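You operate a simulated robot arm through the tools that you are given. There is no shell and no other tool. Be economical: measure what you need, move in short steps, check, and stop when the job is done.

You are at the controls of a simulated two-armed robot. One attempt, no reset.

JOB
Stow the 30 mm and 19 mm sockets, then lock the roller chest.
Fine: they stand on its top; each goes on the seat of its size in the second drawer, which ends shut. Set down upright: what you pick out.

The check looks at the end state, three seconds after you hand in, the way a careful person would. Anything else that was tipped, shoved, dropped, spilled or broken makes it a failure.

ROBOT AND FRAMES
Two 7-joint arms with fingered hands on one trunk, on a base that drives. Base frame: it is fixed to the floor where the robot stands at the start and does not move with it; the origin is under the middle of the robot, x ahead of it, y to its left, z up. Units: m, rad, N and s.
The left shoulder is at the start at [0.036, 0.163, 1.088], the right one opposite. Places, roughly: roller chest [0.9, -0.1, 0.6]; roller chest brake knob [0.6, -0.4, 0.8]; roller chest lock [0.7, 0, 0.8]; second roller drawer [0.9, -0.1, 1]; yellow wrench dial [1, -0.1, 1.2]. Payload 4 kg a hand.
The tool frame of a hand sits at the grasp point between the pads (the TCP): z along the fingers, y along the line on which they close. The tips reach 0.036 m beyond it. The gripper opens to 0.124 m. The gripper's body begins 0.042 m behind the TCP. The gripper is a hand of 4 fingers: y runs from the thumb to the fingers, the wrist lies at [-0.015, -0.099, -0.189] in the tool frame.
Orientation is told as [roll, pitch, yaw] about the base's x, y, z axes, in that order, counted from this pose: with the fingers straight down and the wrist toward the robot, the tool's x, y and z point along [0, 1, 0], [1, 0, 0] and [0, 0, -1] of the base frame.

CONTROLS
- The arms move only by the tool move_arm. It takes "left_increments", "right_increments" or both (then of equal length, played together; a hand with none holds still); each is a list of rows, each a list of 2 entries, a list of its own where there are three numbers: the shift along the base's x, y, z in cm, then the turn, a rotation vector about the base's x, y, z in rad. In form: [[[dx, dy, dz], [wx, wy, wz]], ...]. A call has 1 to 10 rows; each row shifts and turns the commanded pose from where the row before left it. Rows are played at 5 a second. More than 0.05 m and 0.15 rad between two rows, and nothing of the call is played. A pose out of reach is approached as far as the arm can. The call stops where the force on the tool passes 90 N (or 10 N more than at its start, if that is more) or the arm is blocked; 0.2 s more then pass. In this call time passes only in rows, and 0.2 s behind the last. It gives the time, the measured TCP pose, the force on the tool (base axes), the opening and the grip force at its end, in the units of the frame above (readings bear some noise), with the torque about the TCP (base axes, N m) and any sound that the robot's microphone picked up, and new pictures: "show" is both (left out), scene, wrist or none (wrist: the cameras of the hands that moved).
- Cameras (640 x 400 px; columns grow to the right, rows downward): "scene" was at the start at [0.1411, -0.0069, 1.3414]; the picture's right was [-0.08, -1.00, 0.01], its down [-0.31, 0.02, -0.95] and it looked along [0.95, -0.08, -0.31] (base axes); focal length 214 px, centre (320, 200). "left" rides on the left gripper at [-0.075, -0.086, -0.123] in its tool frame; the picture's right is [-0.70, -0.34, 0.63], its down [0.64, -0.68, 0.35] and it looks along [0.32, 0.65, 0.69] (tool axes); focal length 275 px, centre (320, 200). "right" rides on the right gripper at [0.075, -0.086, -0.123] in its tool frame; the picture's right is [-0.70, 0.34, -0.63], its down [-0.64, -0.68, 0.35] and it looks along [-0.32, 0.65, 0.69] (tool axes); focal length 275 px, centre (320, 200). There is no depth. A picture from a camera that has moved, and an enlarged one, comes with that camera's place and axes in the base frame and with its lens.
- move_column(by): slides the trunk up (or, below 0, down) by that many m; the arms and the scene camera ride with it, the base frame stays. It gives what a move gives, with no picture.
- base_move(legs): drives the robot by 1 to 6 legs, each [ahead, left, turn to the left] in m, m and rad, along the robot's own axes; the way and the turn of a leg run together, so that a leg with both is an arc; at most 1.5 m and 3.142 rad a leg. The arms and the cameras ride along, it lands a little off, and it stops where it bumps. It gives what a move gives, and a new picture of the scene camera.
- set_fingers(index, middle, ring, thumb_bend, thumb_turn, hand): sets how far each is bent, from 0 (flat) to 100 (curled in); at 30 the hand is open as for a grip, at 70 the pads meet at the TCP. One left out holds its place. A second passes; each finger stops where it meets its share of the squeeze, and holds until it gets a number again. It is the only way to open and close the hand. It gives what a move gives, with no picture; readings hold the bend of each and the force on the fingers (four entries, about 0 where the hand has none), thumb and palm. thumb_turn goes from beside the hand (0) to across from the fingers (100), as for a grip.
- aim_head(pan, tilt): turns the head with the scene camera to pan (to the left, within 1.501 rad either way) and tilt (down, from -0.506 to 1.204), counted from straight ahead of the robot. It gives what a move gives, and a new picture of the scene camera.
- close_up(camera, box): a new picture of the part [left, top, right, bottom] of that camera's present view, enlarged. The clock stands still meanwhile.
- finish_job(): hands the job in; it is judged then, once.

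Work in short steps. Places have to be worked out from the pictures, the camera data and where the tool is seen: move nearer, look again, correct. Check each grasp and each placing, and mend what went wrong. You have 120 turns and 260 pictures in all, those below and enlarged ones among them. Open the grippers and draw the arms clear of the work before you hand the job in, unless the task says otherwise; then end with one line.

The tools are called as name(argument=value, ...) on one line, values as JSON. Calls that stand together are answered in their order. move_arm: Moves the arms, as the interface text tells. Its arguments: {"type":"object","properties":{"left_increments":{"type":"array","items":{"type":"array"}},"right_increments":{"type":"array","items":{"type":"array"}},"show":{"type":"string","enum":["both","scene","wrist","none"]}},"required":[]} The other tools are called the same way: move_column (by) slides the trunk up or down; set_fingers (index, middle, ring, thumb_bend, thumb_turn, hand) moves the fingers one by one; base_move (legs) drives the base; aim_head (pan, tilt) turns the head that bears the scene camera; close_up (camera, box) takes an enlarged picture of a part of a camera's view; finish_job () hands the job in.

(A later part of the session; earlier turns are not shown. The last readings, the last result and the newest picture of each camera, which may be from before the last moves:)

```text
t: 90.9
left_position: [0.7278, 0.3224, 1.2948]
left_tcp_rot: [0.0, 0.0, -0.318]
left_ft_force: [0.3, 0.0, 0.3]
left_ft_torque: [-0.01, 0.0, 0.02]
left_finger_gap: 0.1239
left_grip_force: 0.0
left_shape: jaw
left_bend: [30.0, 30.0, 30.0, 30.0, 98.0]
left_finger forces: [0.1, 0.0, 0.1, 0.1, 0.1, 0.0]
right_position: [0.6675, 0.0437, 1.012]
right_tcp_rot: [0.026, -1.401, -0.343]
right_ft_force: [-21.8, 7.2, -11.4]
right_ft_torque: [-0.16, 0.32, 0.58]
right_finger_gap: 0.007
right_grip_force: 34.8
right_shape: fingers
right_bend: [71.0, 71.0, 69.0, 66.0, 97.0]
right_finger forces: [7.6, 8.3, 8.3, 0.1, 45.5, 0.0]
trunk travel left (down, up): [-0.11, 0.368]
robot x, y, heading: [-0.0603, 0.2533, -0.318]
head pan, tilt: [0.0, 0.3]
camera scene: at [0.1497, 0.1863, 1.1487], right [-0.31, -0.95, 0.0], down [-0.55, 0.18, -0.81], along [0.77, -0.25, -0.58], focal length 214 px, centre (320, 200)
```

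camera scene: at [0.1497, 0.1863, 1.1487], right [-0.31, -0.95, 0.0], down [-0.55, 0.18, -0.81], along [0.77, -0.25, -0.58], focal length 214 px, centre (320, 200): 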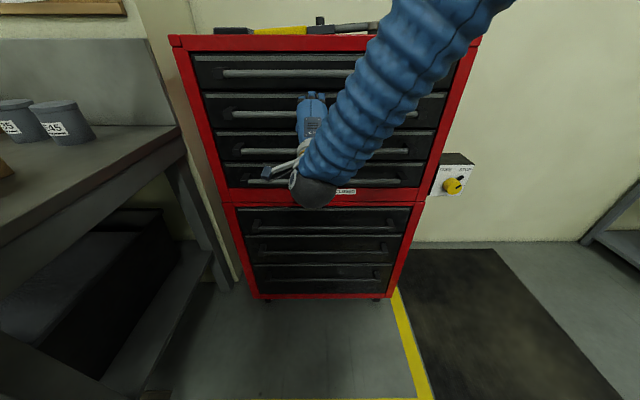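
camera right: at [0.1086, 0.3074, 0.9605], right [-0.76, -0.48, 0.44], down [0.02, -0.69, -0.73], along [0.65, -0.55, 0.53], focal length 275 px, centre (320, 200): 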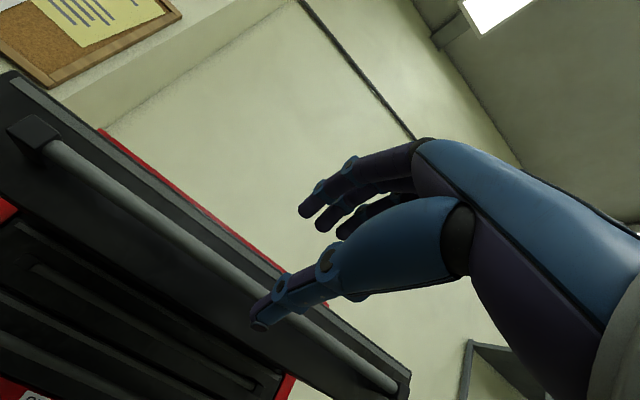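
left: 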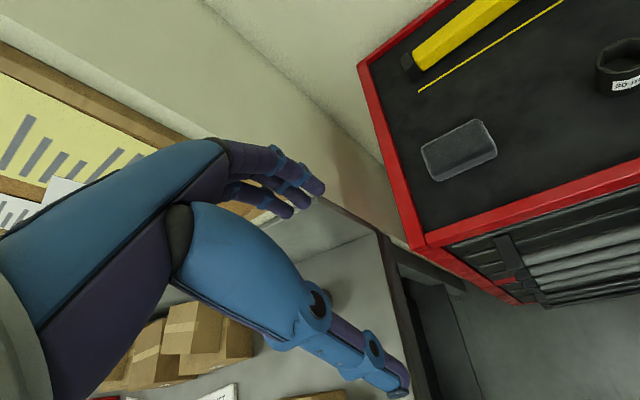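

The drawer is shut (a 22 N stop was felt). I release and back off 0.30 m to look at the lock.

set_fingers(hand="right", index=48, middle=48, ring=48, thumb_bend=48)

base_move(legs=[[-0.25, 0, 0]])

close_up(camera="scene", box=[200, 20, 480, 200])

```text
t: 91.9
left_position: [0.7297, 0.3202, 1.2937]
left_tcp_rot: [0.001, 0.003, -0.319]
left_ft_force: [-0.6, -0.3, 0.7]
left_ft_torque: [0.01, -0.01, 0.01]
left_finger_gap: 0.1239
left_grip_force: 0.2
left_shape: jaw
left_bend: [30.0, 30.0, 30.0, 30.0, 98.0]
left_finger forces: [0.1, 0.0, 0.1, 0.0, 0.1, 0.0]
right_position: [0.6683, 0.0437, 1.0123]
right_tcp_rot: [0.023, -1.398, -0.339]
right_ft_force: [1.0, 0.0, 0.2]
right_ft_torque: [0.0, 0.03, 0.02]
right_finger_gap: 0.0681
right_grip_force: 0.1
right_shape: fingers
right_bend: [48.0, 48.0, 48.0, 48.0, 98.0]
right_finger forces: [0.0, 0.1, 0.0, 0.1, 0.0, 0.0]
trunk travel left (down, up): [-0.11, 0.368]
robot x, y, heading: [-0.0619, 0.2575, -0.325]
head pan, tilt: [0.0, 0.3]
```

```text
t: 93.8
left_position: [0.4911, 0.399, 1.2952]
left_tcp_rot: [-0.001, 0.001, -0.322]
left_ft_force: [-1.1, 0.1, 0.6]
left_ft_torque: [-0.05, -0.02, 0.01]
left_finger_gap: 0.124
left_grip_force: 0.1
left_shape: jaw
left_bend: [30.0, 30.0, 30.0, 30.0, 98.0]
left_finger forces: [0.0, 0.0, 0.1, 0.1, 0.0, 0.0]
right_position: [0.4305, 0.1212, 1.0118]
right_tcp_rot: [0.022, -1.4, -0.344]
right_ft_force: [-0.2, 0.4, -0.5]
right_ft_torque: [-0.03, 0.03, 0.02]
right_finger_gap: 0.0681
right_grip_force: 0.1
right_shape: fingers
right_bend: [48.0, 48.0, 48.0, 48.0, 98.0]
right_finger forces: [0.0, 0.0, 0.1, 0.0, 0.0, 0.0]
trunk travel left (down, up): [-0.11, 0.368]
robot x, y, heading: [-0.2996, 0.3351, -0.32]
head pan, tilt: [0.0, 0.3]
camera scene: at [-0.0871, 0.2645, 1.1488], right [-0.32, -0.95, 0.0], down [-0.55, 0.18, -0.81], along [0.77, -0.26, -0.58], focal length 214 px, centre (320, 200)
```

scene: 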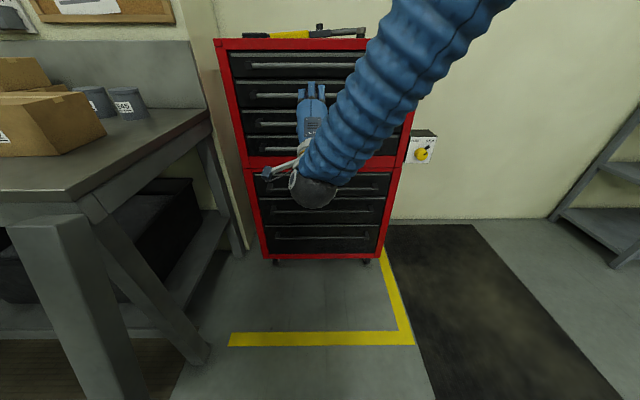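

```text
2.22 times, centred on (340, 110) of scene
camera zoom: at [-0.0871, 0.2645, 1.1488], right [-0.32, -0.95, 0.0], down [-0.55, 0.18, -0.81], along [0.77, -0.26, -0.58], focal length 477 px, centre (276, 400)
```

zoom: 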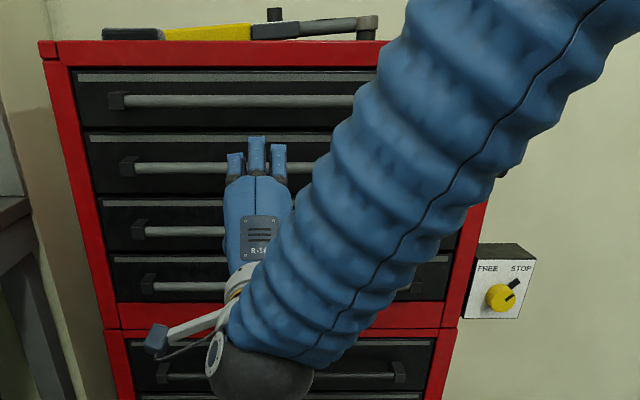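

The arm hides the lock; from earlier views the knob front is near (0.69, 0, 0.755), about 29 cm ahead and 4 cm right of the TCP. I lower the trunk and the hand to its height.

move_column(by=-0.1)

move_arm(right_increments=[[[-0.2, -0.8, -3.0], [0, 0, 0]], [[-0.2, -0.8, -3.0], [0, 0, 0]], [[-0.2, -0.8, -3.0], [0, 0, 0]], [[-0.2, -0.8, -3.0], [0, 0, 0]], [[-0.2, -0.4, -3.0], [0, 0, 0]]])

```text
t: 95.1
left_position: [0.4893, 0.398, 1.1961]
left_tcp_rot: [-0.002, -0.002, -0.323]
left_ft_force: [-0.4, -0.7, -0.1]
left_ft_torque: [-0.03, -0.01, 0.05]
left_finger_gap: 0.1239
left_grip_force: 0.0
left_shape: jaw
left_bend: [30.0, 30.0, 30.0, 30.0, 98.0]
left_finger forces: [0.1, 0.0, 0.1, 0.1, 0.0, 0.0]
right_position: [0.4507, 0.1123, 0.832]
right_tcp_rot: [0.017, -1.299, -0.336]
right_ft_force: [-0.8, -1.0, 0.0]
right_ft_torque: [0.0, 0.01, -0.02]
right_finger_gap: 0.0682
right_grip_force: 0.0
right_shape: fingers
right_bend: [48.0, 48.0, 48.0, 48.0, 98.0]
right_finger forces: [0.0, 0.0, 0.1, 0.1, 0.0, 0.0]
trunk travel left (down, up): [-0.01, 0.468]
robot x, y, heading: [-0.2994, 0.3317, -0.317]
head pan, tilt: [0.0, 0.3]
```

```text
t: 96.3
left_position: [0.4933, 0.3965, 1.1917]
left_tcp_rot: [0.0, 0.003, -0.322]
left_ft_force: [-0.8, -0.1, -0.7]
left_ft_torque: [0.01, -0.03, -0.02]
left_finger_gap: 0.1239
left_grip_force: 0.1
left_shape: jaw
left_bend: [30.0, 30.0, 30.0, 30.0, 98.0]
left_finger forces: [0.0, 0.2, 0.0, 0.0, 0.0, 0.0]
right_position: [0.4306, 0.1404, 0.7054]
right_tcp_rot: [0.022, -1.29, -0.348]
right_ft_force: [-0.3, 0.0, -0.2]
right_ft_torque: [-0.01, 0.0, 0.03]
right_finger_gap: 0.0682
right_grip_force: 0.0
right_shape: fingers
right_bend: [48.0, 48.0, 48.0, 48.0, 98.0]
right_finger forces: [0.0, 0.1, 0.0, 0.0, 0.0, 0.0]
right hand out of reach, approached as far as the arm can: row 2, 3, 4, 5
trunk travel left (down, up): [-0.01, 0.468]
robot x, y, heading: [-0.2998, 0.3338, -0.325]
head pan, tilt: [0.0, 0.3]
camera scene: at [-0.0154, 0.2406, 0.9914], right [-0.32, -0.95, 0.0], down [-0.69, 0.23, -0.68], along [0.65, -0.22, -0.73], focal length 214 px, centre (320, 200)
camera right: at [0.3212, 0.2584, 0.6558], right [-0.71, -0.5, 0.5], down [-0.07, -0.65, -0.75], along [0.7, -0.57, 0.43], focal length 275 px, centre (320, 200)
```

scene: 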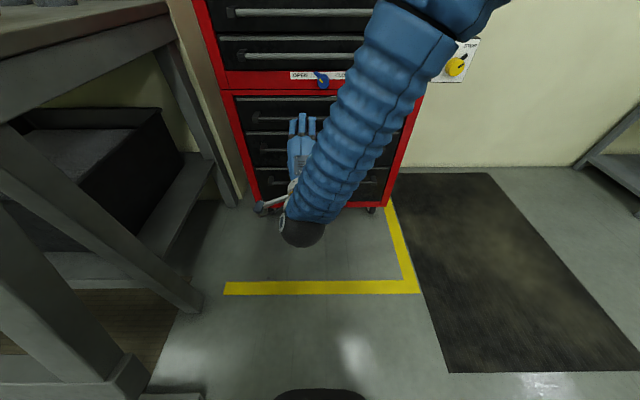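
right: 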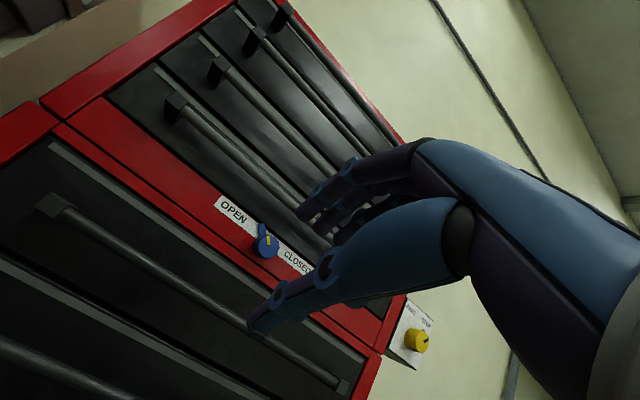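

The knob is visible now from both cameras. I zoom in to localise it.

close_up(camera="right", box=[190, 170, 350, 290])

close_up(camera="scene", box=[270, 40, 370, 110])

```text
3.33 times, centred on (270, 230) of right
camera zoom: at [0.3212, 0.2584, 0.6558], right [-0.71, -0.5, 0.5], down [-0.07, -0.65, -0.75], along [0.7, -0.57, 0.43], focal length 918 px, centre (487, 100)
```

zoom: 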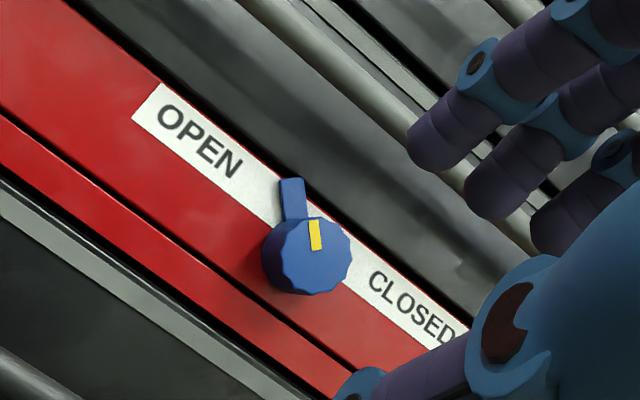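

```text
5.71 times, centred on (320, 75) of scene
camera zoom: at [-0.0154, 0.2406, 0.9914], right [-0.32, -0.95, 0.0], down [-0.69, 0.23, -0.68], along [0.65, -0.22, -0.73], focal length 1226 px, centre (320, 914)
```

zoom: 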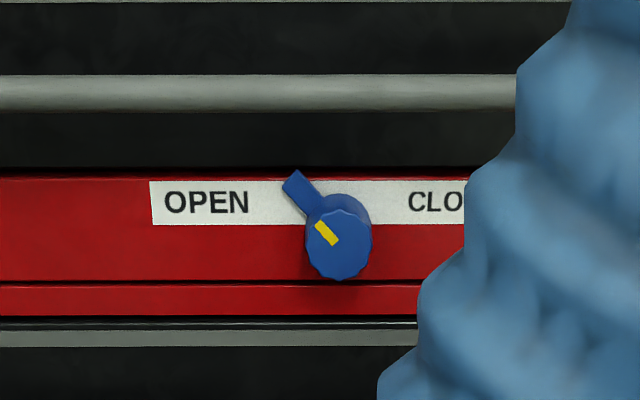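

The knob front is at about (0.70, -0.011, 0.747), diameter 38 mm, with its pointer toward OPEN. I raise the hand and shift it right to line up.

move_arm(right_increments=[[[-0.6, -1.9, 1.4], [0, 0, 0]], [[-0.6, -1.9, 1.4], [0, 0, 0]], [[-0.6, -1.8, 1.4], [0, 0, 0]]], show="wrist")

```text
t: 97.1
left_position: [0.4909, 0.3982, 1.1941]
left_tcp_rot: [-0.001, 0.001, -0.32]
left_ft_force: [-0.5, 0.3, 0.0]
left_ft_torque: [0.03, -0.01, -0.04]
left_finger_gap: 0.1238
left_grip_force: 0.1
left_shape: jaw
left_bend: [30.0, 30.0, 30.0, 30.0, 98.0]
left_finger forces: [0.1, 0.1, 0.0, 0.0, 0.0, 0.0]
right_position: [0.4064, 0.1149, 0.7605]
right_tcp_rot: [0.017, -1.294, -0.346]
right_ft_force: [0.0, -0.5, -0.1]
right_ft_torque: [0.02, 0.01, -0.03]
right_finger_gap: 0.0682
right_grip_force: 0.1
right_shape: fingers
right_bend: [48.0, 48.0, 48.0, 48.0, 98.0]
right_finger forces: [0.1, 0.0, 0.0, 0.0, 0.0, 0.0]
right hand out of reach, approached as far as the arm can: row 1, 2, 3
trunk travel left (down, up): [-0.01, 0.468]
robot x, y, heading: [-0.3008, 0.3318, -0.319]
head pan, tilt: [0.0, 0.3]
camera right: at [0.2971, 0.2316, 0.7117], right [-0.71, -0.5, 0.49], down [-0.07, -0.65, -0.75], along [0.7, -0.57, 0.43], focal length 275 px, centre (320, 200)
```

right: 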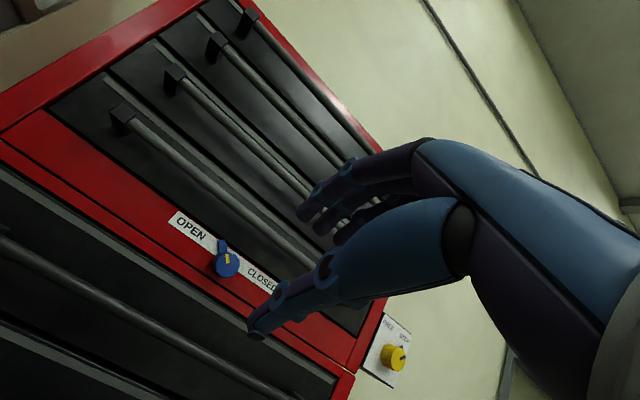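

The bar above the knob protrudes past it, so gripping around the knob is tight. Instead I'll push the pointer tab with an extended index finger. I curl the other fingers and shift right.

set_fingers(hand="right", index=35, middle=95, ring=95, thumb_bend=90, thumb_turn=30)

base_move(legs=[[0.12, -0.01, 0]])

close_up(camera="right", box=[0, 0, 640, 400])

close_up(camera="scene", box=[200, 20, 440, 180])

```text
t: 98.1
left_position: [0.4918, 0.399, 1.1936]
left_tcp_rot: [0.0, 0.001, -0.323]
left_ft_force: [-0.5, 0.2, 0.4]
left_ft_torque: [0.0, 0.02, 0.02]
left_finger_gap: 0.1236
left_grip_force: 0.1
left_shape: jaw
left_bend: [30.0, 30.0, 30.0, 30.0, 98.0]
left_finger forces: [0.1, 0.0, 0.0, 0.1, 0.0, 0.0]
right_position: [0.4058, 0.1138, 0.7609]
right_tcp_rot: [0.018, -1.291, -0.346]
right_ft_force: [-0.4, -0.5, -0.1]
right_ft_torque: [0.0, 0.01, 0.0]
right_finger_gap: 0.0591
right_grip_force: 0.0
right_shape: fingers
right_bend: [35.0, 95.0, 95.0, 90.0, 31.0]
right_finger forces: [0.1, 0.0, 0.0, 0.1, 0.0, 0.0]
trunk travel left (down, up): [-0.01, 0.468]
robot x, y, heading: [-0.2976, 0.3364, -0.318]
head pan, tilt: [0.0, 0.3]
```

```text
t: 99.3
left_position: [0.5838, 0.3585, 1.2117]
left_tcp_rot: [0.003, -0.02, -0.313]
left_ft_force: [-0.3, 0.6, -0.2]
left_ft_torque: [0.0, 0.02, 0.03]
left_finger_gap: 0.1238
left_grip_force: 0.1
left_shape: jaw
left_bend: [30.0, 30.0, 30.0, 30.0, 98.0]
left_finger forces: [0.1, 0.1, 0.1, 0.0, 0.0, 0.1]
right_position: [0.5088, 0.0732, 0.7759]
right_tcp_rot: [0.034, -1.31, -0.353]
right_ft_force: [0.1, 0.3, 0.2]
right_ft_torque: [0.0, 0.0, 0.0]
right_finger_gap: 0.0589
right_grip_force: 0.1
right_shape: fingers
right_bend: [35.0, 95.0, 95.0, 90.0, 31.0]
right_finger forces: [0.0, 0.1, 0.0, 0.0, 0.0, 0.1]
trunk travel left (down, up): [-0.01, 0.468]
robot x, y, heading: [-0.1906, 0.2858, -0.316]
head pan, tilt: [0.0, 0.3]
camera scene: at [0.0813, 0.1973, 0.9992], right [-0.31, -0.95, 0.0], down [-0.68, 0.22, -0.7], along [0.66, -0.21, -0.72], focal length 214 px, centre (320, 200)
```

scene: 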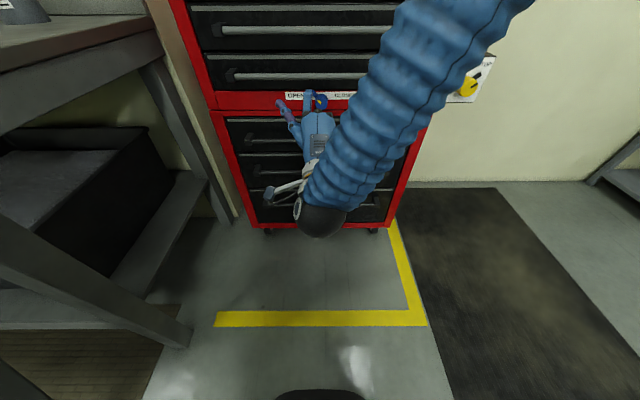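

```text
1.00 times, centred on (320, 200) of right (not enlarged: the box is as wide or as high as the picture)
camera zoom: at [0.3999, 0.1888, 0.724], right [-0.72, -0.5, 0.48], down [-0.05, -0.66, -0.75], along [0.69, -0.57, 0.45], focal length 275 px, centre (320, 200)
```

zoom: 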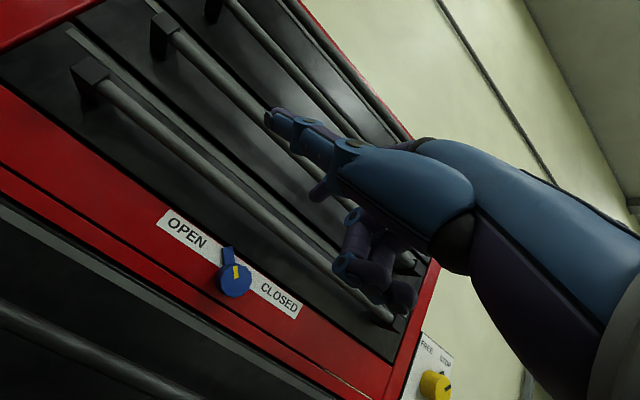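

```text
2.50 times, centred on (320, 100) of scene
camera zoom: at [0.0813, 0.1973, 0.9992], right [-0.31, -0.95, 0.0], down [-0.68, 0.22, -0.7], along [0.66, -0.21, -0.72], focal length 536 px, centre (320, 450)
```

zoom: 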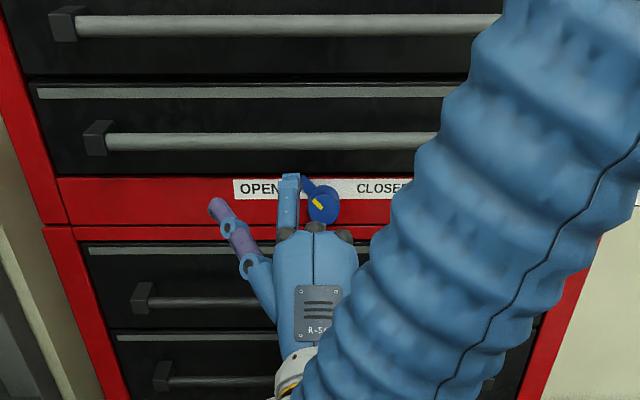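

The index finger points ahead just left of the tab; the thumb sticks out. I tuck the thumb, straighten the index, and look again.

set_fingers(hand="right", index=18, thumb_turn=98, thumb_bend=75)

close_up(camera="right", box=[0, 0, 640, 400])

close_up(camera="scene", box=[260, 60, 380, 140])

```text
t: 100.3
left_position: [0.5831, 0.3593, 1.2119]
left_tcp_rot: [0.004, -0.023, -0.312]
left_ft_force: [-0.5, 0.2, -0.8]
left_ft_torque: [-0.01, -0.01, -0.02]
left_finger_gap: 0.1238
left_grip_force: 0.0
left_shape: jaw
left_bend: [30.0, 30.0, 30.0, 30.0, 98.0]
left_finger forces: [0.0, 0.1, 0.1, 0.0, 0.0, 0.0]
right_position: [0.5107, 0.0727, 0.7731]
right_tcp_rot: [0.039, -1.305, -0.356]
right_ft_force: [-0.5, 0.3, -0.9]
right_ft_torque: [-0.04, -0.05, -0.04]
right_finger_gap: 0.0718
right_grip_force: 0.1
right_shape: fingers
right_bend: [18.0, 95.0, 95.0, 75.0, 100.0]
right_finger forces: [0.1, 0.0, 0.0, 0.0, 0.0, 0.0]
trunk travel left (down, up): [-0.01, 0.468]
robot x, y, heading: [-0.1957, 0.2903, -0.316]
head pan, tilt: [0.0, 0.3]
```

```text
1.00 times, centred on (320, 200) of right (not enlarged: the box is as wide or as high as the picture)
camera zoom: at [0.4006, 0.1889, 0.7211], right [-0.72, -0.5, 0.48], down [-0.05, -0.65, -0.75], along [0.69, -0.57, 0.44], focal length 275 px, centre (320, 200)
```

zoom: 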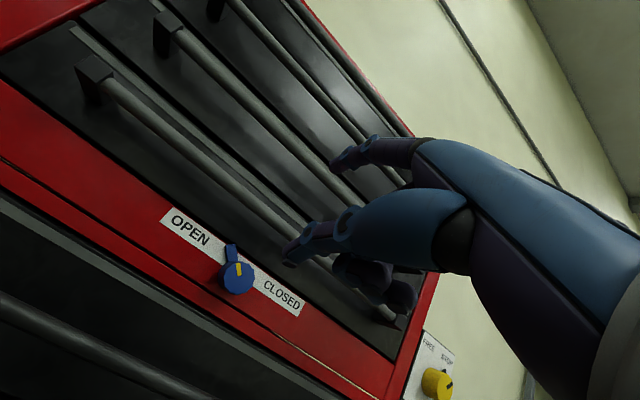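

```text
5.00 times, centred on (320, 100) of scene
camera zoom: at [0.0828, 0.1963, 0.9973], right [-0.31, -0.95, 0.0], down [-0.68, 0.23, -0.69], along [0.66, -0.21, -0.72], focal length 1072 px, centre (320, 700)
```

zoom: 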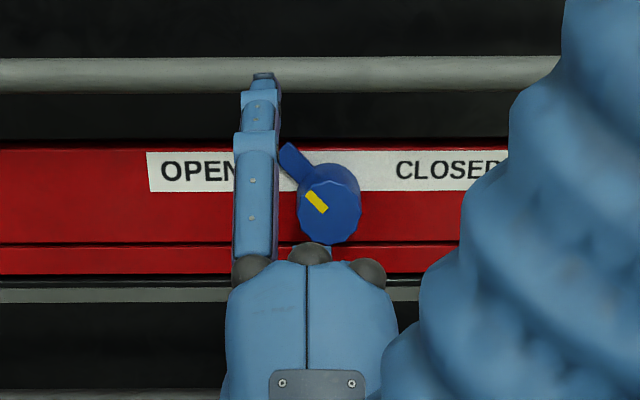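

I measured the fingertip at (0.556, 0.067, 0.857), too high for the tab with so straight a finger. I bend the index to 40 and lower the hand 4 cm.

set_fingers(hand="right", index=40, thumb_bend=85)

move_arm(right_increments=[[[0.4, 1.3, -2.0], [0, 0, 0]], [[0, 0, -2.0], [0, 0, 0]]], show="wrist")

close_up(camera="scene", box=[260, 60, 380, 140])

```text
t: 101.3
left_position: [0.5824, 0.3587, 1.2125]
left_tcp_rot: [0.003, -0.024, -0.312]
left_ft_force: [0.3, 0.4, -0.9]
left_ft_torque: [0.03, -0.01, 0.02]
left_finger_gap: 0.1239
left_grip_force: 0.0
left_shape: jaw
left_bend: [30.0, 30.0, 30.0, 30.0, 98.0]
left_finger forces: [0.1, 0.0, 0.0, 0.0, 0.1, 0.0]
right_position: [0.5109, 0.0722, 0.7717]
right_tcp_rot: [0.039, -1.307, -0.356]
right_ft_force: [-0.3, -0.2, 0.1]
right_ft_torque: [0.0, -0.02, 0.0]
right_finger_gap: 0.0118
right_grip_force: 0.1
right_shape: fingers
right_bend: [40.0, 95.0, 95.0, 85.0, 100.0]
right_finger forces: [0.0, 0.0, 0.0, 0.0, 0.1, 0.1]
trunk travel left (down, up): [-0.01, 0.468]
robot x, y, heading: [-0.1887, 0.2866, -0.313]
head pan, tilt: [0.0, 0.3]
```

```text
t: 101.9
left_position: [0.5838, 0.3589, 1.2116]
left_tcp_rot: [0.003, -0.022, -0.312]
left_ft_force: [0.2, 0.8, -0.8]
left_ft_torque: [0.02, 0.03, 0.0]
left_finger_gap: 0.1235
left_grip_force: 0.0
left_shape: jaw
left_bend: [30.0, 30.0, 30.0, 30.0, 98.0]
left_finger forces: [0.0, 0.0, 0.0, 0.0, 0.1, 0.0]
right_position: [0.514, 0.0874, 0.7326]
right_tcp_rot: [0.042, -1.303, -0.364]
right_ft_force: [0.1, -1.0, -0.8]
right_ft_torque: [-0.01, 0.0, 0.0]
right_finger_gap: 0.0116
right_grip_force: 0.0
right_shape: fingers
right_bend: [40.0, 95.0, 95.0, 85.0, 100.0]
right_finger forces: [0.1, 0.0, 0.1, 0.0, 0.0, 0.0]
trunk travel left (down, up): [-0.01, 0.468]
robot x, y, heading: [-0.1903, 0.2944, -0.315]
head pan, tilt: [0.0, 0.3]
camera right: at [0.4058, 0.204, 0.6815], right [-0.72, -0.5, 0.48], down [-0.06, -0.65, -0.76], along [0.69, -0.57, 0.44], focal length 275 px, centre (320, 200)
```

right: 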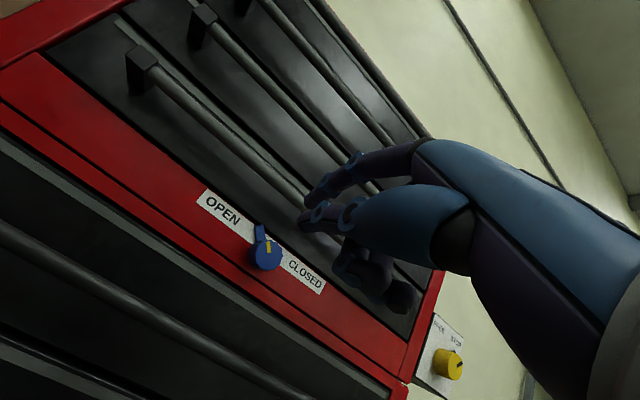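

```text
5.00 times, centred on (320, 100) of scene
camera zoom: at [0.0828, 0.1963, 0.9973], right [-0.31, -0.95, 0.0], down [-0.68, 0.22, -0.69], along [0.66, -0.21, -0.72], focal length 1072 px, centre (320, 700)
```

zoom: 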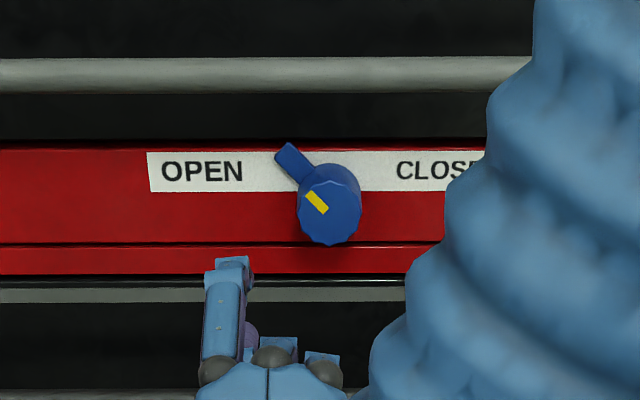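

The fingertip is at about (0.561, 0.085, 0.776). I lower it 1.8 cm and drive forward 0.15 m toward the tab's left side.

move_arm(right_increments=[[[0, 0, -1.7], [0, 0, 0]]], show="none")

base_move(legs=[[0.145, 0, 0]])

close_up(camera="scene", box=[260, 60, 380, 140])

close_up(camera="right", box=[180, 120, 420, 320])

```text
t: 102.3
left_position: [0.5838, 0.3595, 1.2137]
left_tcp_rot: [0.004, -0.024, -0.314]
left_ft_force: [0.5, -0.1, 0.3]
left_ft_torque: [-0.01, 0.01, -0.02]
left_finger_gap: 0.1235
left_grip_force: 0.2
left_shape: jaw
left_bend: [30.0, 30.0, 30.0, 30.0, 98.0]
left_finger forces: [0.0, 0.0, 0.1, 0.1, 0.0, 0.1]
right_position: [0.5121, 0.0926, 0.7175]
right_tcp_rot: [0.042, -1.305, -0.367]
right_ft_force: [0.1, 0.7, 0.3]
right_ft_torque: [0.0, 0.0, -0.03]
right_finger_gap: 0.0115
right_grip_force: 0.0
right_shape: fingers
right_bend: [40.0, 95.0, 95.0, 85.0, 100.0]
right_finger forces: [0.0, 0.0, 0.0, 0.1, 0.0, 0.0]
right hand out of reach, approached as far as the arm can: row 1
trunk travel left (down, up): [-0.01, 0.468]
robot x, y, heading: [-0.1907, 0.2893, -0.32]
head pan, tilt: [0.0, 0.3]
```

```text
t: 103.8
left_position: [0.6243, 0.4142, 1.2236]
left_tcp_rot: [0.009, -0.033, -0.191]
left_ft_force: [0.0, 0.0, 0.6]
left_ft_torque: [0.0, 0.0, 0.01]
left_finger_gap: 0.1236
left_grip_force: 0.0
left_shape: jaw
left_bend: [30.0, 30.0, 30.0, 30.0, 98.0]
left_finger forces: [0.1, 0.1, 0.0, 0.0, 0.0, 0.1]
right_position: [0.592, 0.1477, 0.7162]
right_tcp_rot: [0.058, -1.302, -0.254]
right_ft_force: [0.5, 0.6, 0.7]
right_ft_torque: [-0.01, 0.01, 0.02]
right_finger_gap: 0.0115
right_grip_force: 0.0
right_shape: fingers
right_bend: [40.0, 95.0, 95.0, 85.0, 100.0]
right_finger forces: [0.0, 0.0, 0.0, 0.0, 0.0, 0.1]
trunk travel left (down, up): [-0.01, 0.468]
robot x, y, heading: [-0.1271, 0.2564, -0.187]
head pan, tilt: [0.0, 0.3]
stopped in leg 1: the robot was blocked; the commanded pose is now the measured one
camera scene: at [0.1548, 0.1939, 0.9965], right [-0.19, -0.98, -0.01], down [-0.71, 0.14, -0.69], along [0.68, -0.12, -0.72], focal length 214 px, centre (320, 200)
```

scene: 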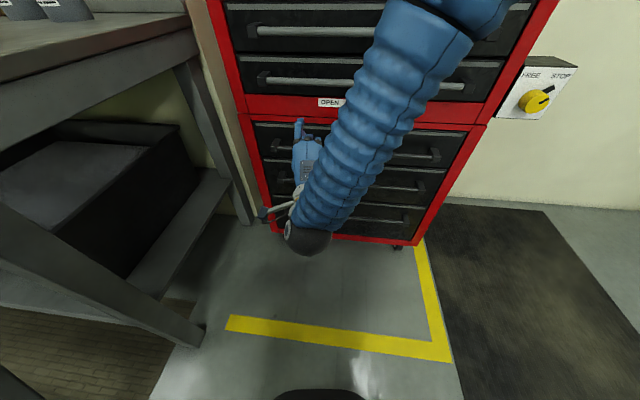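

```text
5.00 times, centred on (320, 100) of scene
camera zoom: at [0.1548, 0.1939, 0.9965], right [-0.19, -0.98, -0.01], down [-0.71, 0.14, -0.69], along [0.68, -0.12, -0.72], focal length 1072 px, centre (320, 700)
```

zoom: 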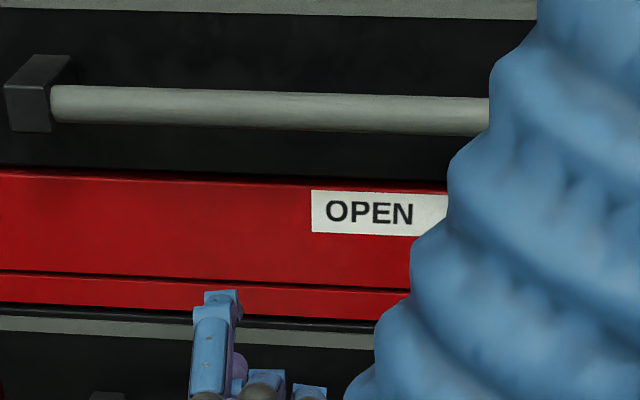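

```text
2.00 times, centred on (300, 220) of right
camera zoom: at [0.4715, 0.2498, 0.6665], right [-0.65, -0.59, 0.48], down [0.02, -0.65, -0.76], along [0.76, -0.48, 0.44], focal length 551 px, centre (360, 160)
```

zoom: 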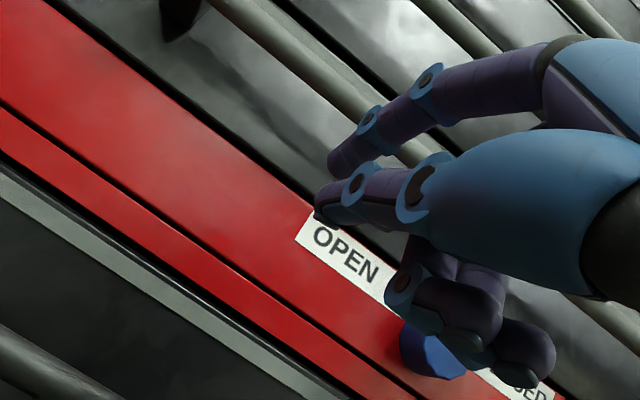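

The robot got blocked and turned left; something on its left side is likely touching (left elbow and bench?). I look to the left before doing anything.

aim_head(pan=1.2, tilt=0.1)

```text
t: 105.2
left_position: [0.6248, 0.4155, 1.2202]
left_tcp_rot: [0.01, -0.032, -0.19]
left_ft_force: [0.4, -1.1, 0.3]
left_ft_torque: [0.01, -0.01, 0.0]
left_finger_gap: 0.1237
left_grip_force: 0.1
left_shape: jaw
left_bend: [30.0, 30.0, 30.0, 30.0, 98.0]
left_finger forces: [0.0, 0.1, 0.0, 0.0, 0.1, 0.0]
right_position: [0.5933, 0.1468, 0.7177]
right_tcp_rot: [0.062, -1.302, -0.26]
right_ft_force: [-0.3, 0.0, 0.9]
right_ft_torque: [-0.02, -0.04, -0.01]
right_finger_gap: 0.0119
right_grip_force: 0.0
right_shape: fingers
right_bend: [40.0, 95.0, 95.0, 85.0, 100.0]
right_finger forces: [0.0, 0.0, 0.0, 0.0, 0.0, 0.1]
trunk travel left (down, up): [-0.01, 0.468]
robot x, y, heading: [-0.122, 0.2567, -0.187]
head pan, tilt: [1.201, 0.099]
camera scene: at [0.1276, 0.2853, 1.043], right [0.73, -0.5, -0.45], down [-0.52, 0.01, -0.85], along [0.44, 0.86, -0.25], focal length 214 px, centre (320, 200)
```

scene: 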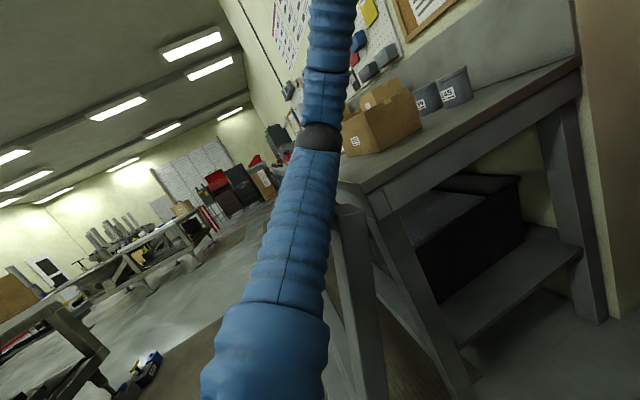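

The left upper arm has come against the bench corner. I back straight off, square up again, and look to see if anything on the bench was moved.

base_move(legs=[[-0.15, -0.02, 0], [0, 0, -0.13]])

aim_head(pan=0.7, tilt=0.0)

```text
t: 107.1
left_position: [0.5062, 0.3284, 1.2039]
left_tcp_rot: [0.002, -0.015, -0.323]
left_ft_force: [0.1, 0.0, 0.8]
left_ft_torque: [0.03, -0.02, 0.0]
left_finger_gap: 0.1236
left_grip_force: 0.0
left_shape: jaw
left_bend: [30.0, 30.0, 30.0, 30.0, 98.0]
left_finger forces: [0.0, 0.1, 0.1, 0.0, 0.1, 0.1]
right_position: [0.429, 0.0645, 0.7064]
right_tcp_rot: [0.022, -1.291, -0.354]
right_ft_force: [0.0, -0.4, 0.4]
right_ft_torque: [0.01, 0.01, 0.0]
right_finger_gap: 0.0114
right_grip_force: 0.1
right_shape: fingers
right_bend: [40.0, 95.0, 95.0, 85.0, 100.0]
right_finger forces: [0.0, 0.0, 0.1, 0.1, 0.1, 0.0]
trunk travel left (down, up): [-0.01, 0.468]
robot x, y, heading: [-0.276, 0.2632, -0.324]
head pan, tilt: [1.201, 0.099]
camera scene: at [-0.0094, 0.2654, 1.0378], right [0.65, -0.6, -0.46], down [-0.53, 0.08, -0.85], along [0.54, 0.8, -0.26], focal length 214 px, centre (320, 200)
```

scene: 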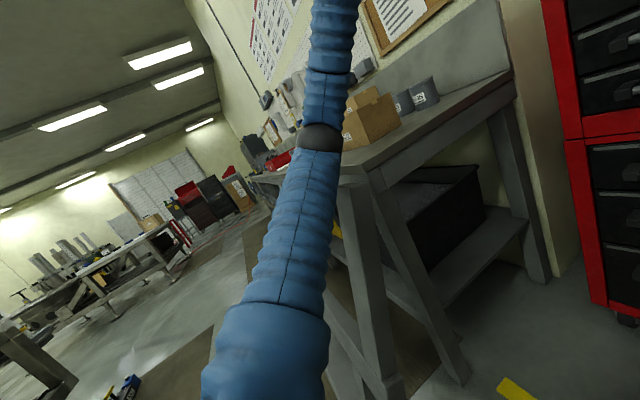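

```text
t: 108.0
left_position: [0.5062, 0.3294, 1.2047]
left_tcp_rot: [-0.001, -0.018, -0.324]
left_ft_force: [0.4, 0.1, -0.6]
left_ft_torque: [-0.01, 0.01, -0.01]
left_finger_gap: 0.1238
left_grip_force: 0.1
left_shape: jaw
left_bend: [30.0, 30.0, 30.0, 30.0, 98.0]
left_finger forces: [0.0, 0.0, 0.0, 0.0, 0.0, 0.0]
right_position: [0.4289, 0.0647, 0.7061]
right_tcp_rot: [0.02, -1.29, -0.353]
right_ft_force: [0.1, -0.1, 0.2]
right_ft_torque: [-0.02, 0.01, -0.04]
right_finger_gap: 0.0115
right_grip_force: 0.1
right_shape: fingers
right_bend: [40.0, 95.0, 95.0, 85.0, 100.0]
right_finger forces: [0.1, 0.1, 0.1, 0.1, 0.0, 0.1]
trunk travel left (down, up): [-0.01, 0.468]
robot x, y, heading: [-0.2762, 0.2628, -0.32]
head pan, tilt: [0.7, 0.0]
camera scene: at [0.0153, 0.2283, 1.0281], right [0.29, -0.9, -0.32], down [-0.47, 0.16, -0.87], along [0.83, 0.4, -0.38], focal length 214 px, centre (320, 200)
```

scene: 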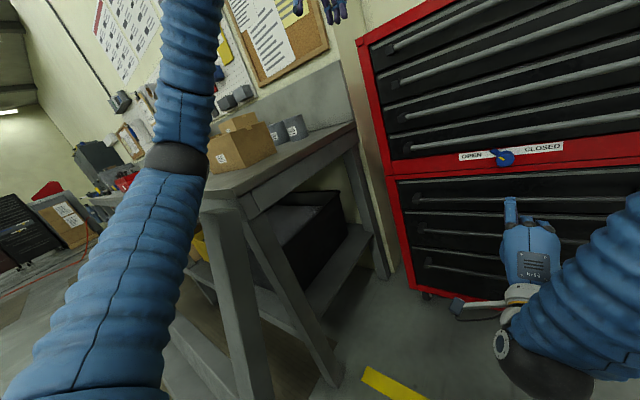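

Bench items look undisturbed; it was the left elbow at the bench corner. I raise the left hand 25 cm and bring it inward so the elbow clears.

move_arm(left_increments=[[[-0.4, -1.25, 4.2], [0, 0, 0]], [[-0.4, -1.25, 4.2], [0, 0, 0]], [[-0.4, -1.25, 4.2], [0, 0, 0]], [[-0.4, -1.25, 4.2], [0, 0, 0]], [[-0.4, -1.25, 4.2], [0, 0, 0]], [[-0.4, -1.25, 4.2], [0, 0, 0]]], show="scene")

```text
t: 109.5
left_position: [0.4967, 0.2487, 1.4365]
left_tcp_rot: [-0.001, -0.021, -0.325]
left_ft_force: [0.2, -0.6, 0.5]
left_ft_torque: [0.03, 0.04, -0.03]
left_finger_gap: 0.1239
left_grip_force: 0.0
left_shape: jaw
left_bend: [30.0, 30.0, 30.0, 30.0, 98.0]
left_finger forces: [0.0, 0.1, 0.0, 0.0, 0.1, 0.1]
left hand out of reach, approached as far as the arm can: row 6
right_position: [0.4298, 0.0637, 0.7064]
right_tcp_rot: [0.023, -1.289, -0.355]
right_ft_force: [0.1, -1.0, 0.1]
right_ft_torque: [-0.01, -0.05, 0.04]
right_finger_gap: 0.0116
right_grip_force: 0.1
right_shape: fingers
right_bend: [40.0, 95.0, 95.0, 85.0, 100.0]
right_finger forces: [0.0, 0.0, 0.0, 0.0, 0.1, 0.1]
trunk travel left (down, up): [-0.01, 0.468]
robot x, y, heading: [-0.2758, 0.2644, -0.326]
head pan, tilt: [0.7, 0.0]
camera scene: at [0.0158, 0.2277, 1.0275], right [0.29, -0.9, -0.32], down [-0.47, 0.16, -0.87], along [0.83, 0.4, -0.38], focal length 214 px, centre (320, 200)
```

scene: 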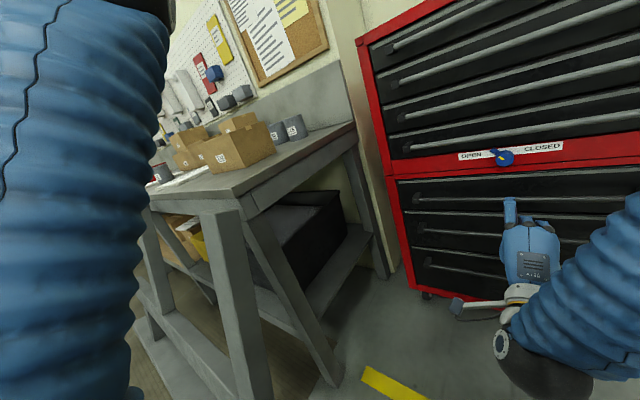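

The elbow is clear now. I aim the head at the lock and drive forward 0.19 m and left 4.5 cm to bring the fingertip left of the tab.

base_move(legs=[[0.0, 0.045, 0.005], [0.19, 0, 0]])

aim_head(pan=0.0, tilt=0.1)

close_up(camera="right", box=[180, 120, 420, 320])

```text
t: 111.5
left_position: [0.6922, 0.2369, 1.4354]
left_tcp_rot: [-0.004, -0.022, -0.318]
left_ft_force: [0.8, 0.3, 0.4]
left_ft_torque: [0.0, -0.01, 0.01]
left_finger_gap: 0.1236
left_grip_force: 0.0
left_shape: jaw
left_bend: [30.0, 30.0, 30.0, 30.0, 98.0]
left_finger forces: [0.0, 0.0, 0.0, 0.0, 0.0, 0.1]
right_position: [0.6265, 0.051, 0.706]
right_tcp_rot: [0.021, -1.291, -0.346]
right_ft_force: [-0.6, -0.1, 0.3]
right_ft_torque: [-0.02, -0.03, 0.0]
right_finger_gap: 0.0115
right_grip_force: 0.1
right_shape: fingers
right_bend: [40.0, 95.0, 95.0, 85.0, 100.0]
right_finger forces: [0.0, 0.0, 0.1, 0.0, 0.0, 0.1]
trunk travel left (down, up): [-0.01, 0.468]
robot x, y, heading: [-0.0845, 0.2472, -0.313]
head pan, tilt: [0.7, 0.0]
camera scene: at [0.2119, 0.2131, 1.0278], right [0.29, -0.9, -0.32], down [-0.47, 0.15, -0.87], along [0.83, 0.41, -0.38], focal length 214 px, centre (320, 200)
```

scene: 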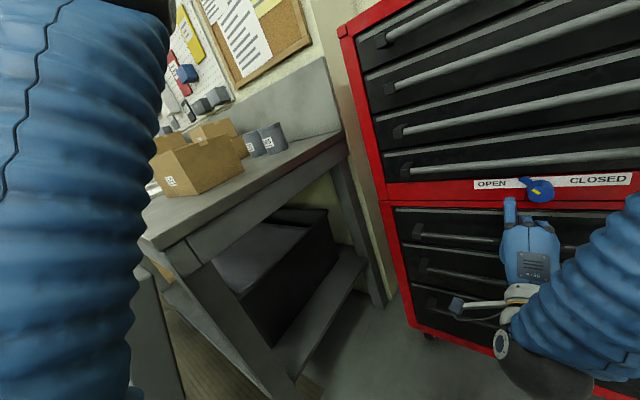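

```text
t: 112.6
left_position: [0.692, 0.2363, 1.438]
left_tcp_rot: [-0.004, -0.021, -0.318]
left_ft_force: [0.7, 0.4, -1.0]
left_ft_torque: [-0.01, 0.01, 0.0]
left_finger_gap: 0.1235
left_grip_force: 0.2
left_shape: jaw
left_bend: [30.0, 30.0, 30.0, 30.0, 98.0]
left_finger forces: [0.0, 0.1, 0.0, 0.0, 0.0, 0.0]
right_position: [0.6264, 0.0519, 0.7061]
right_tcp_rot: [0.02, -1.291, -0.348]
right_ft_force: [-0.2, 0.8, -0.8]
right_ft_torque: [0.02, -0.02, -0.01]
right_finger_gap: 0.0116
right_grip_force: 0.0
right_shape: fingers
right_bend: [40.0, 95.0, 95.0, 85.0, 100.0]
right_finger forces: [0.0, 0.0, 0.1, 0.1, 0.0, 0.0]
trunk travel left (down, up): [-0.01, 0.468]
robot x, y, heading: [-0.0841, 0.2477, -0.315]
head pan, tilt: [0.0, 0.099]
camera scene: at [0.2081, 0.1534, 1.0088], right [-0.31, -0.95, 0.0], down [-0.55, 0.18, -0.82], along [0.78, -0.25, -0.58], focal length 214 px, centre (320, 200)
```

scene: 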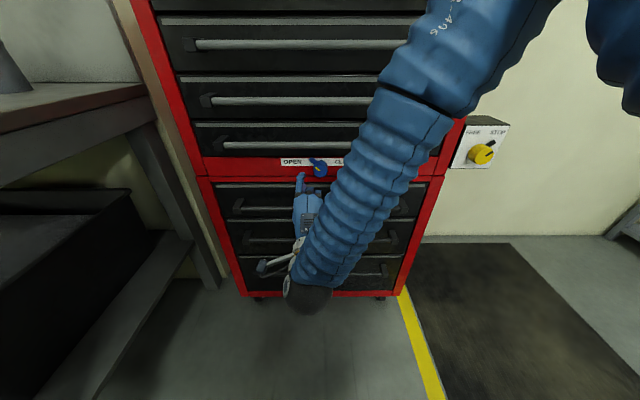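

```text
2.00 times, centred on (300, 220) of right
camera zoom: at [0.5169, 0.1691, 0.6573], right [-0.71, -0.5, 0.5], down [-0.07, -0.65, -0.75], along [0.7, -0.57, 0.43], focal length 551 px, centre (360, 160)
```

zoom: 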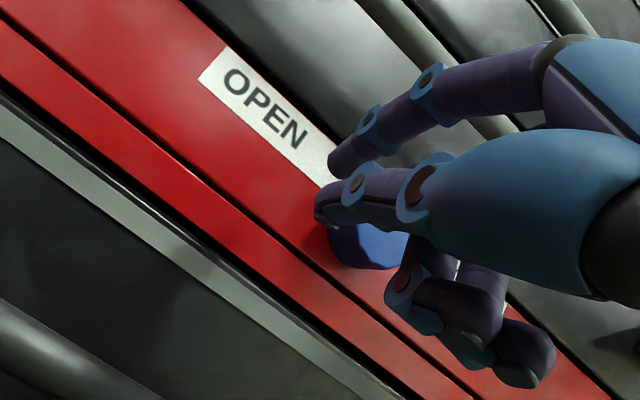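

close_up(camera="scene", box=[270, 140, 370, 210])

```text
5.71 times, centred on (320, 175) of scene
camera zoom: at [0.2081, 0.1534, 1.0088], right [-0.31, -0.95, 0.0], down [-0.55, 0.18, -0.82], along [0.78, -0.25, -0.58], focal length 1226 px, centre (320, 343)
```

zoom: 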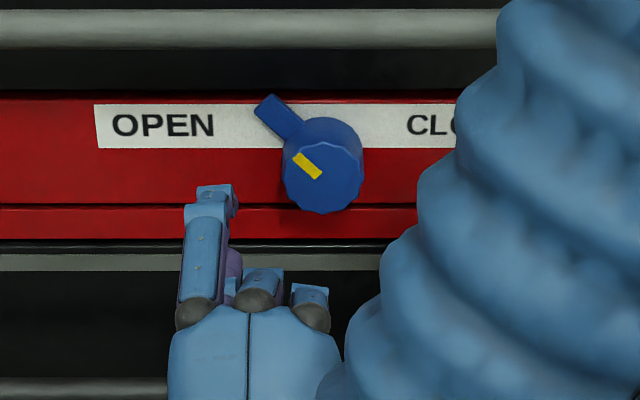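

The fingertip is left of the tab: tip (0.675, 0.051, 0.748), knob axis l ≈ 0.2135, z ≈ 0.742. I advance the tip about 5.5 cm toward the panel.

move_arm(right_increments=[[[1.8, -0.6, 0], [0, 0, 0]], [[1.8, -0.6, 0], [0, 0, 0]], [[1.5, -0.5, 0], [0, 0, 0]]], show="none")

close_up(camera="scene", box=[270, 140, 370, 210])

close_up(camera="right", box=[180, 120, 420, 320])

```text
t: 113.4
left_position: [0.6871, 0.2365, 1.4405]
left_tcp_rot: [-0.001, -0.027, -0.321]
left_ft_force: [-0.2, -0.4, 0.5]
left_ft_torque: [-0.02, -0.02, 0.0]
left_finger_gap: 0.1238
left_grip_force: 0.0
left_shape: jaw
left_bend: [30.0, 30.0, 30.0, 30.0, 98.0]
left_finger forces: [0.0, 0.0, 0.0, 0.0, 0.0, 0.0]
right_position: [0.6701, 0.0538, 0.7186]
right_tcp_rot: [0.026, -1.29, -0.356]
right_ft_force: [-25.8, 3.9, 3.4]
right_ft_torque: [-0.21, -1.17, 0.08]
right_finger_gap: 0.0068
right_grip_force: 12.9
right_shape: fingers
right_bend: [40.0, 95.0, 95.0, 85.0, 100.0]
right_finger forces: [26.6, 0.1, 0.0, 0.0, 0.0, 0.0]
right hand out of reach, approached as far as the arm can: row 1, 2, 3
trunk travel left (down, up): [-0.01, 0.468]
robot x, y, heading: [-0.0836, 0.2486, -0.314]
head pan, tilt: [0.0, 0.099]
```

```text
5.71 times, centred on (320, 175) of scene
camera zoom: at [0.2053, 0.1538, 1.0101], right [-0.31, -0.95, 0.0], down [-0.55, 0.18, -0.82], along [0.78, -0.25, -0.58], focal length 1226 px, centre (320, 343)
```

zoom: 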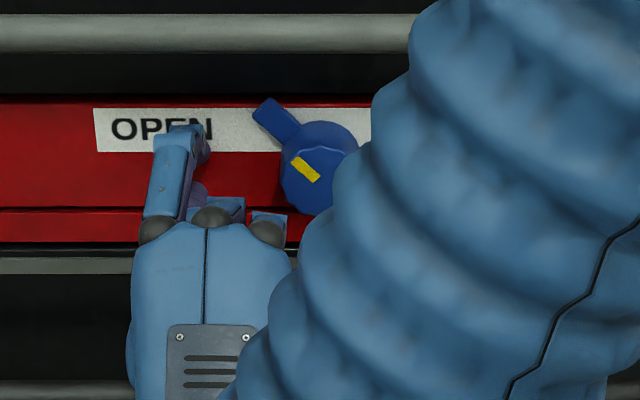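

```text
2.00 times, centred on (300, 220) of right
camera zoom: at [0.5617, 0.1728, 0.6696], right [-0.72, -0.49, 0.49], down [-0.07, -0.65, -0.76], along [0.69, -0.58, 0.43], focal length 551 px, centre (360, 160)
```

zoom: 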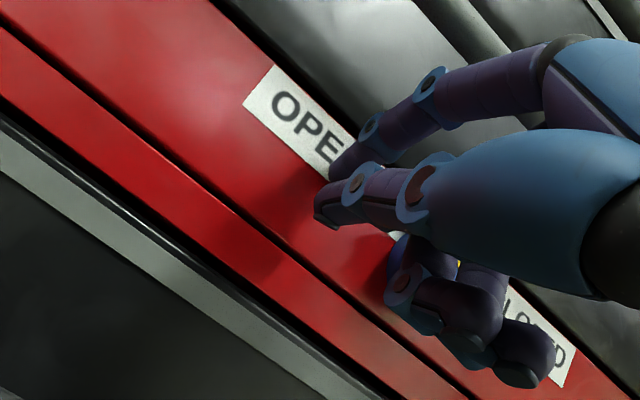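

The tip touches the panel (26 N) and has drifted left and up. I ease back and lower it a bit; the rightward push will be done with the base.

move_arm(right_increments=[[[-1.0, 0.3, -0.8], [0, 0, 0]], [[-0.5, 0.2, -0.5], [0, 0, 0]]], show="none")

close_up(camera="scene", box=[270, 140, 370, 210])

close_up(camera="right", box=[180, 120, 420, 320])

```text
t: 114.0
left_position: [0.6916, 0.2364, 1.4376]
left_tcp_rot: [-0.003, -0.022, -0.321]
left_ft_force: [0.3, 1.0, 0.8]
left_ft_torque: [0.05, -0.02, -0.01]
left_finger_gap: 0.1242
left_grip_force: 0.1
left_shape: jaw
left_bend: [30.0, 30.0, 30.0, 30.0, 98.0]
left_finger forces: [0.0, 0.1, 0.0, 0.0, 0.0, 0.1]
right_position: [0.6581, 0.0586, 0.7034]
right_tcp_rot: [0.023, -1.29, -0.351]
right_ft_force: [-0.5, -0.2, 0.9]
right_ft_torque: [0.02, 0.01, -0.04]
right_finger_gap: 0.0113
right_grip_force: 0.0
right_shape: fingers
right_bend: [40.0, 95.0, 95.0, 85.0, 100.0]
right_finger forces: [0.0, 0.0, 0.1, 0.1, 0.0, 0.1]
trunk travel left (down, up): [-0.01, 0.468]
robot x, y, heading: [-0.0819, 0.2482, -0.319]
head pan, tilt: [0.0, 0.099]
```

```text
5.71 times, centred on (320, 175) of scene
camera zoom: at [0.2081, 0.1534, 1.009], right [-0.31, -0.95, 0.0], down [-0.55, 0.18, -0.82], along [0.78, -0.25, -0.58], focal length 1226 px, centre (320, 343)
```

zoom: 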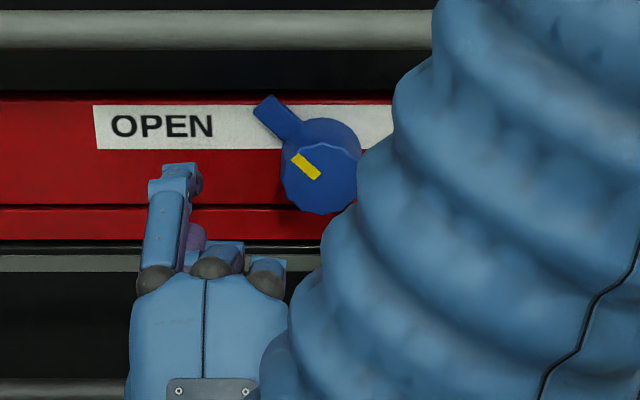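

```text
2.00 times, centred on (300, 220) of right
camera zoom: at [0.5491, 0.177, 0.6539], right [-0.71, -0.5, 0.49], down [-0.07, -0.65, -0.76], along [0.7, -0.57, 0.43], focal length 551 px, centre (360, 160)
```

zoom: 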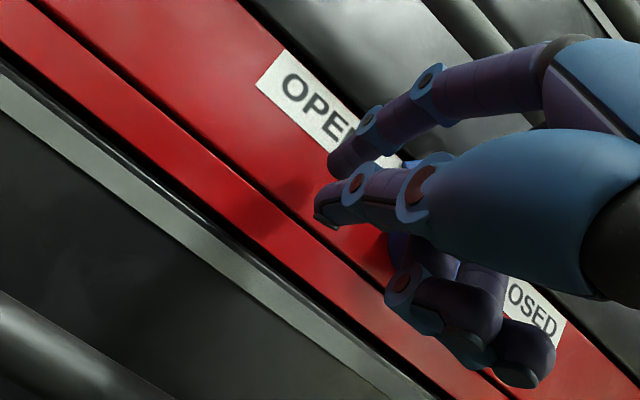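

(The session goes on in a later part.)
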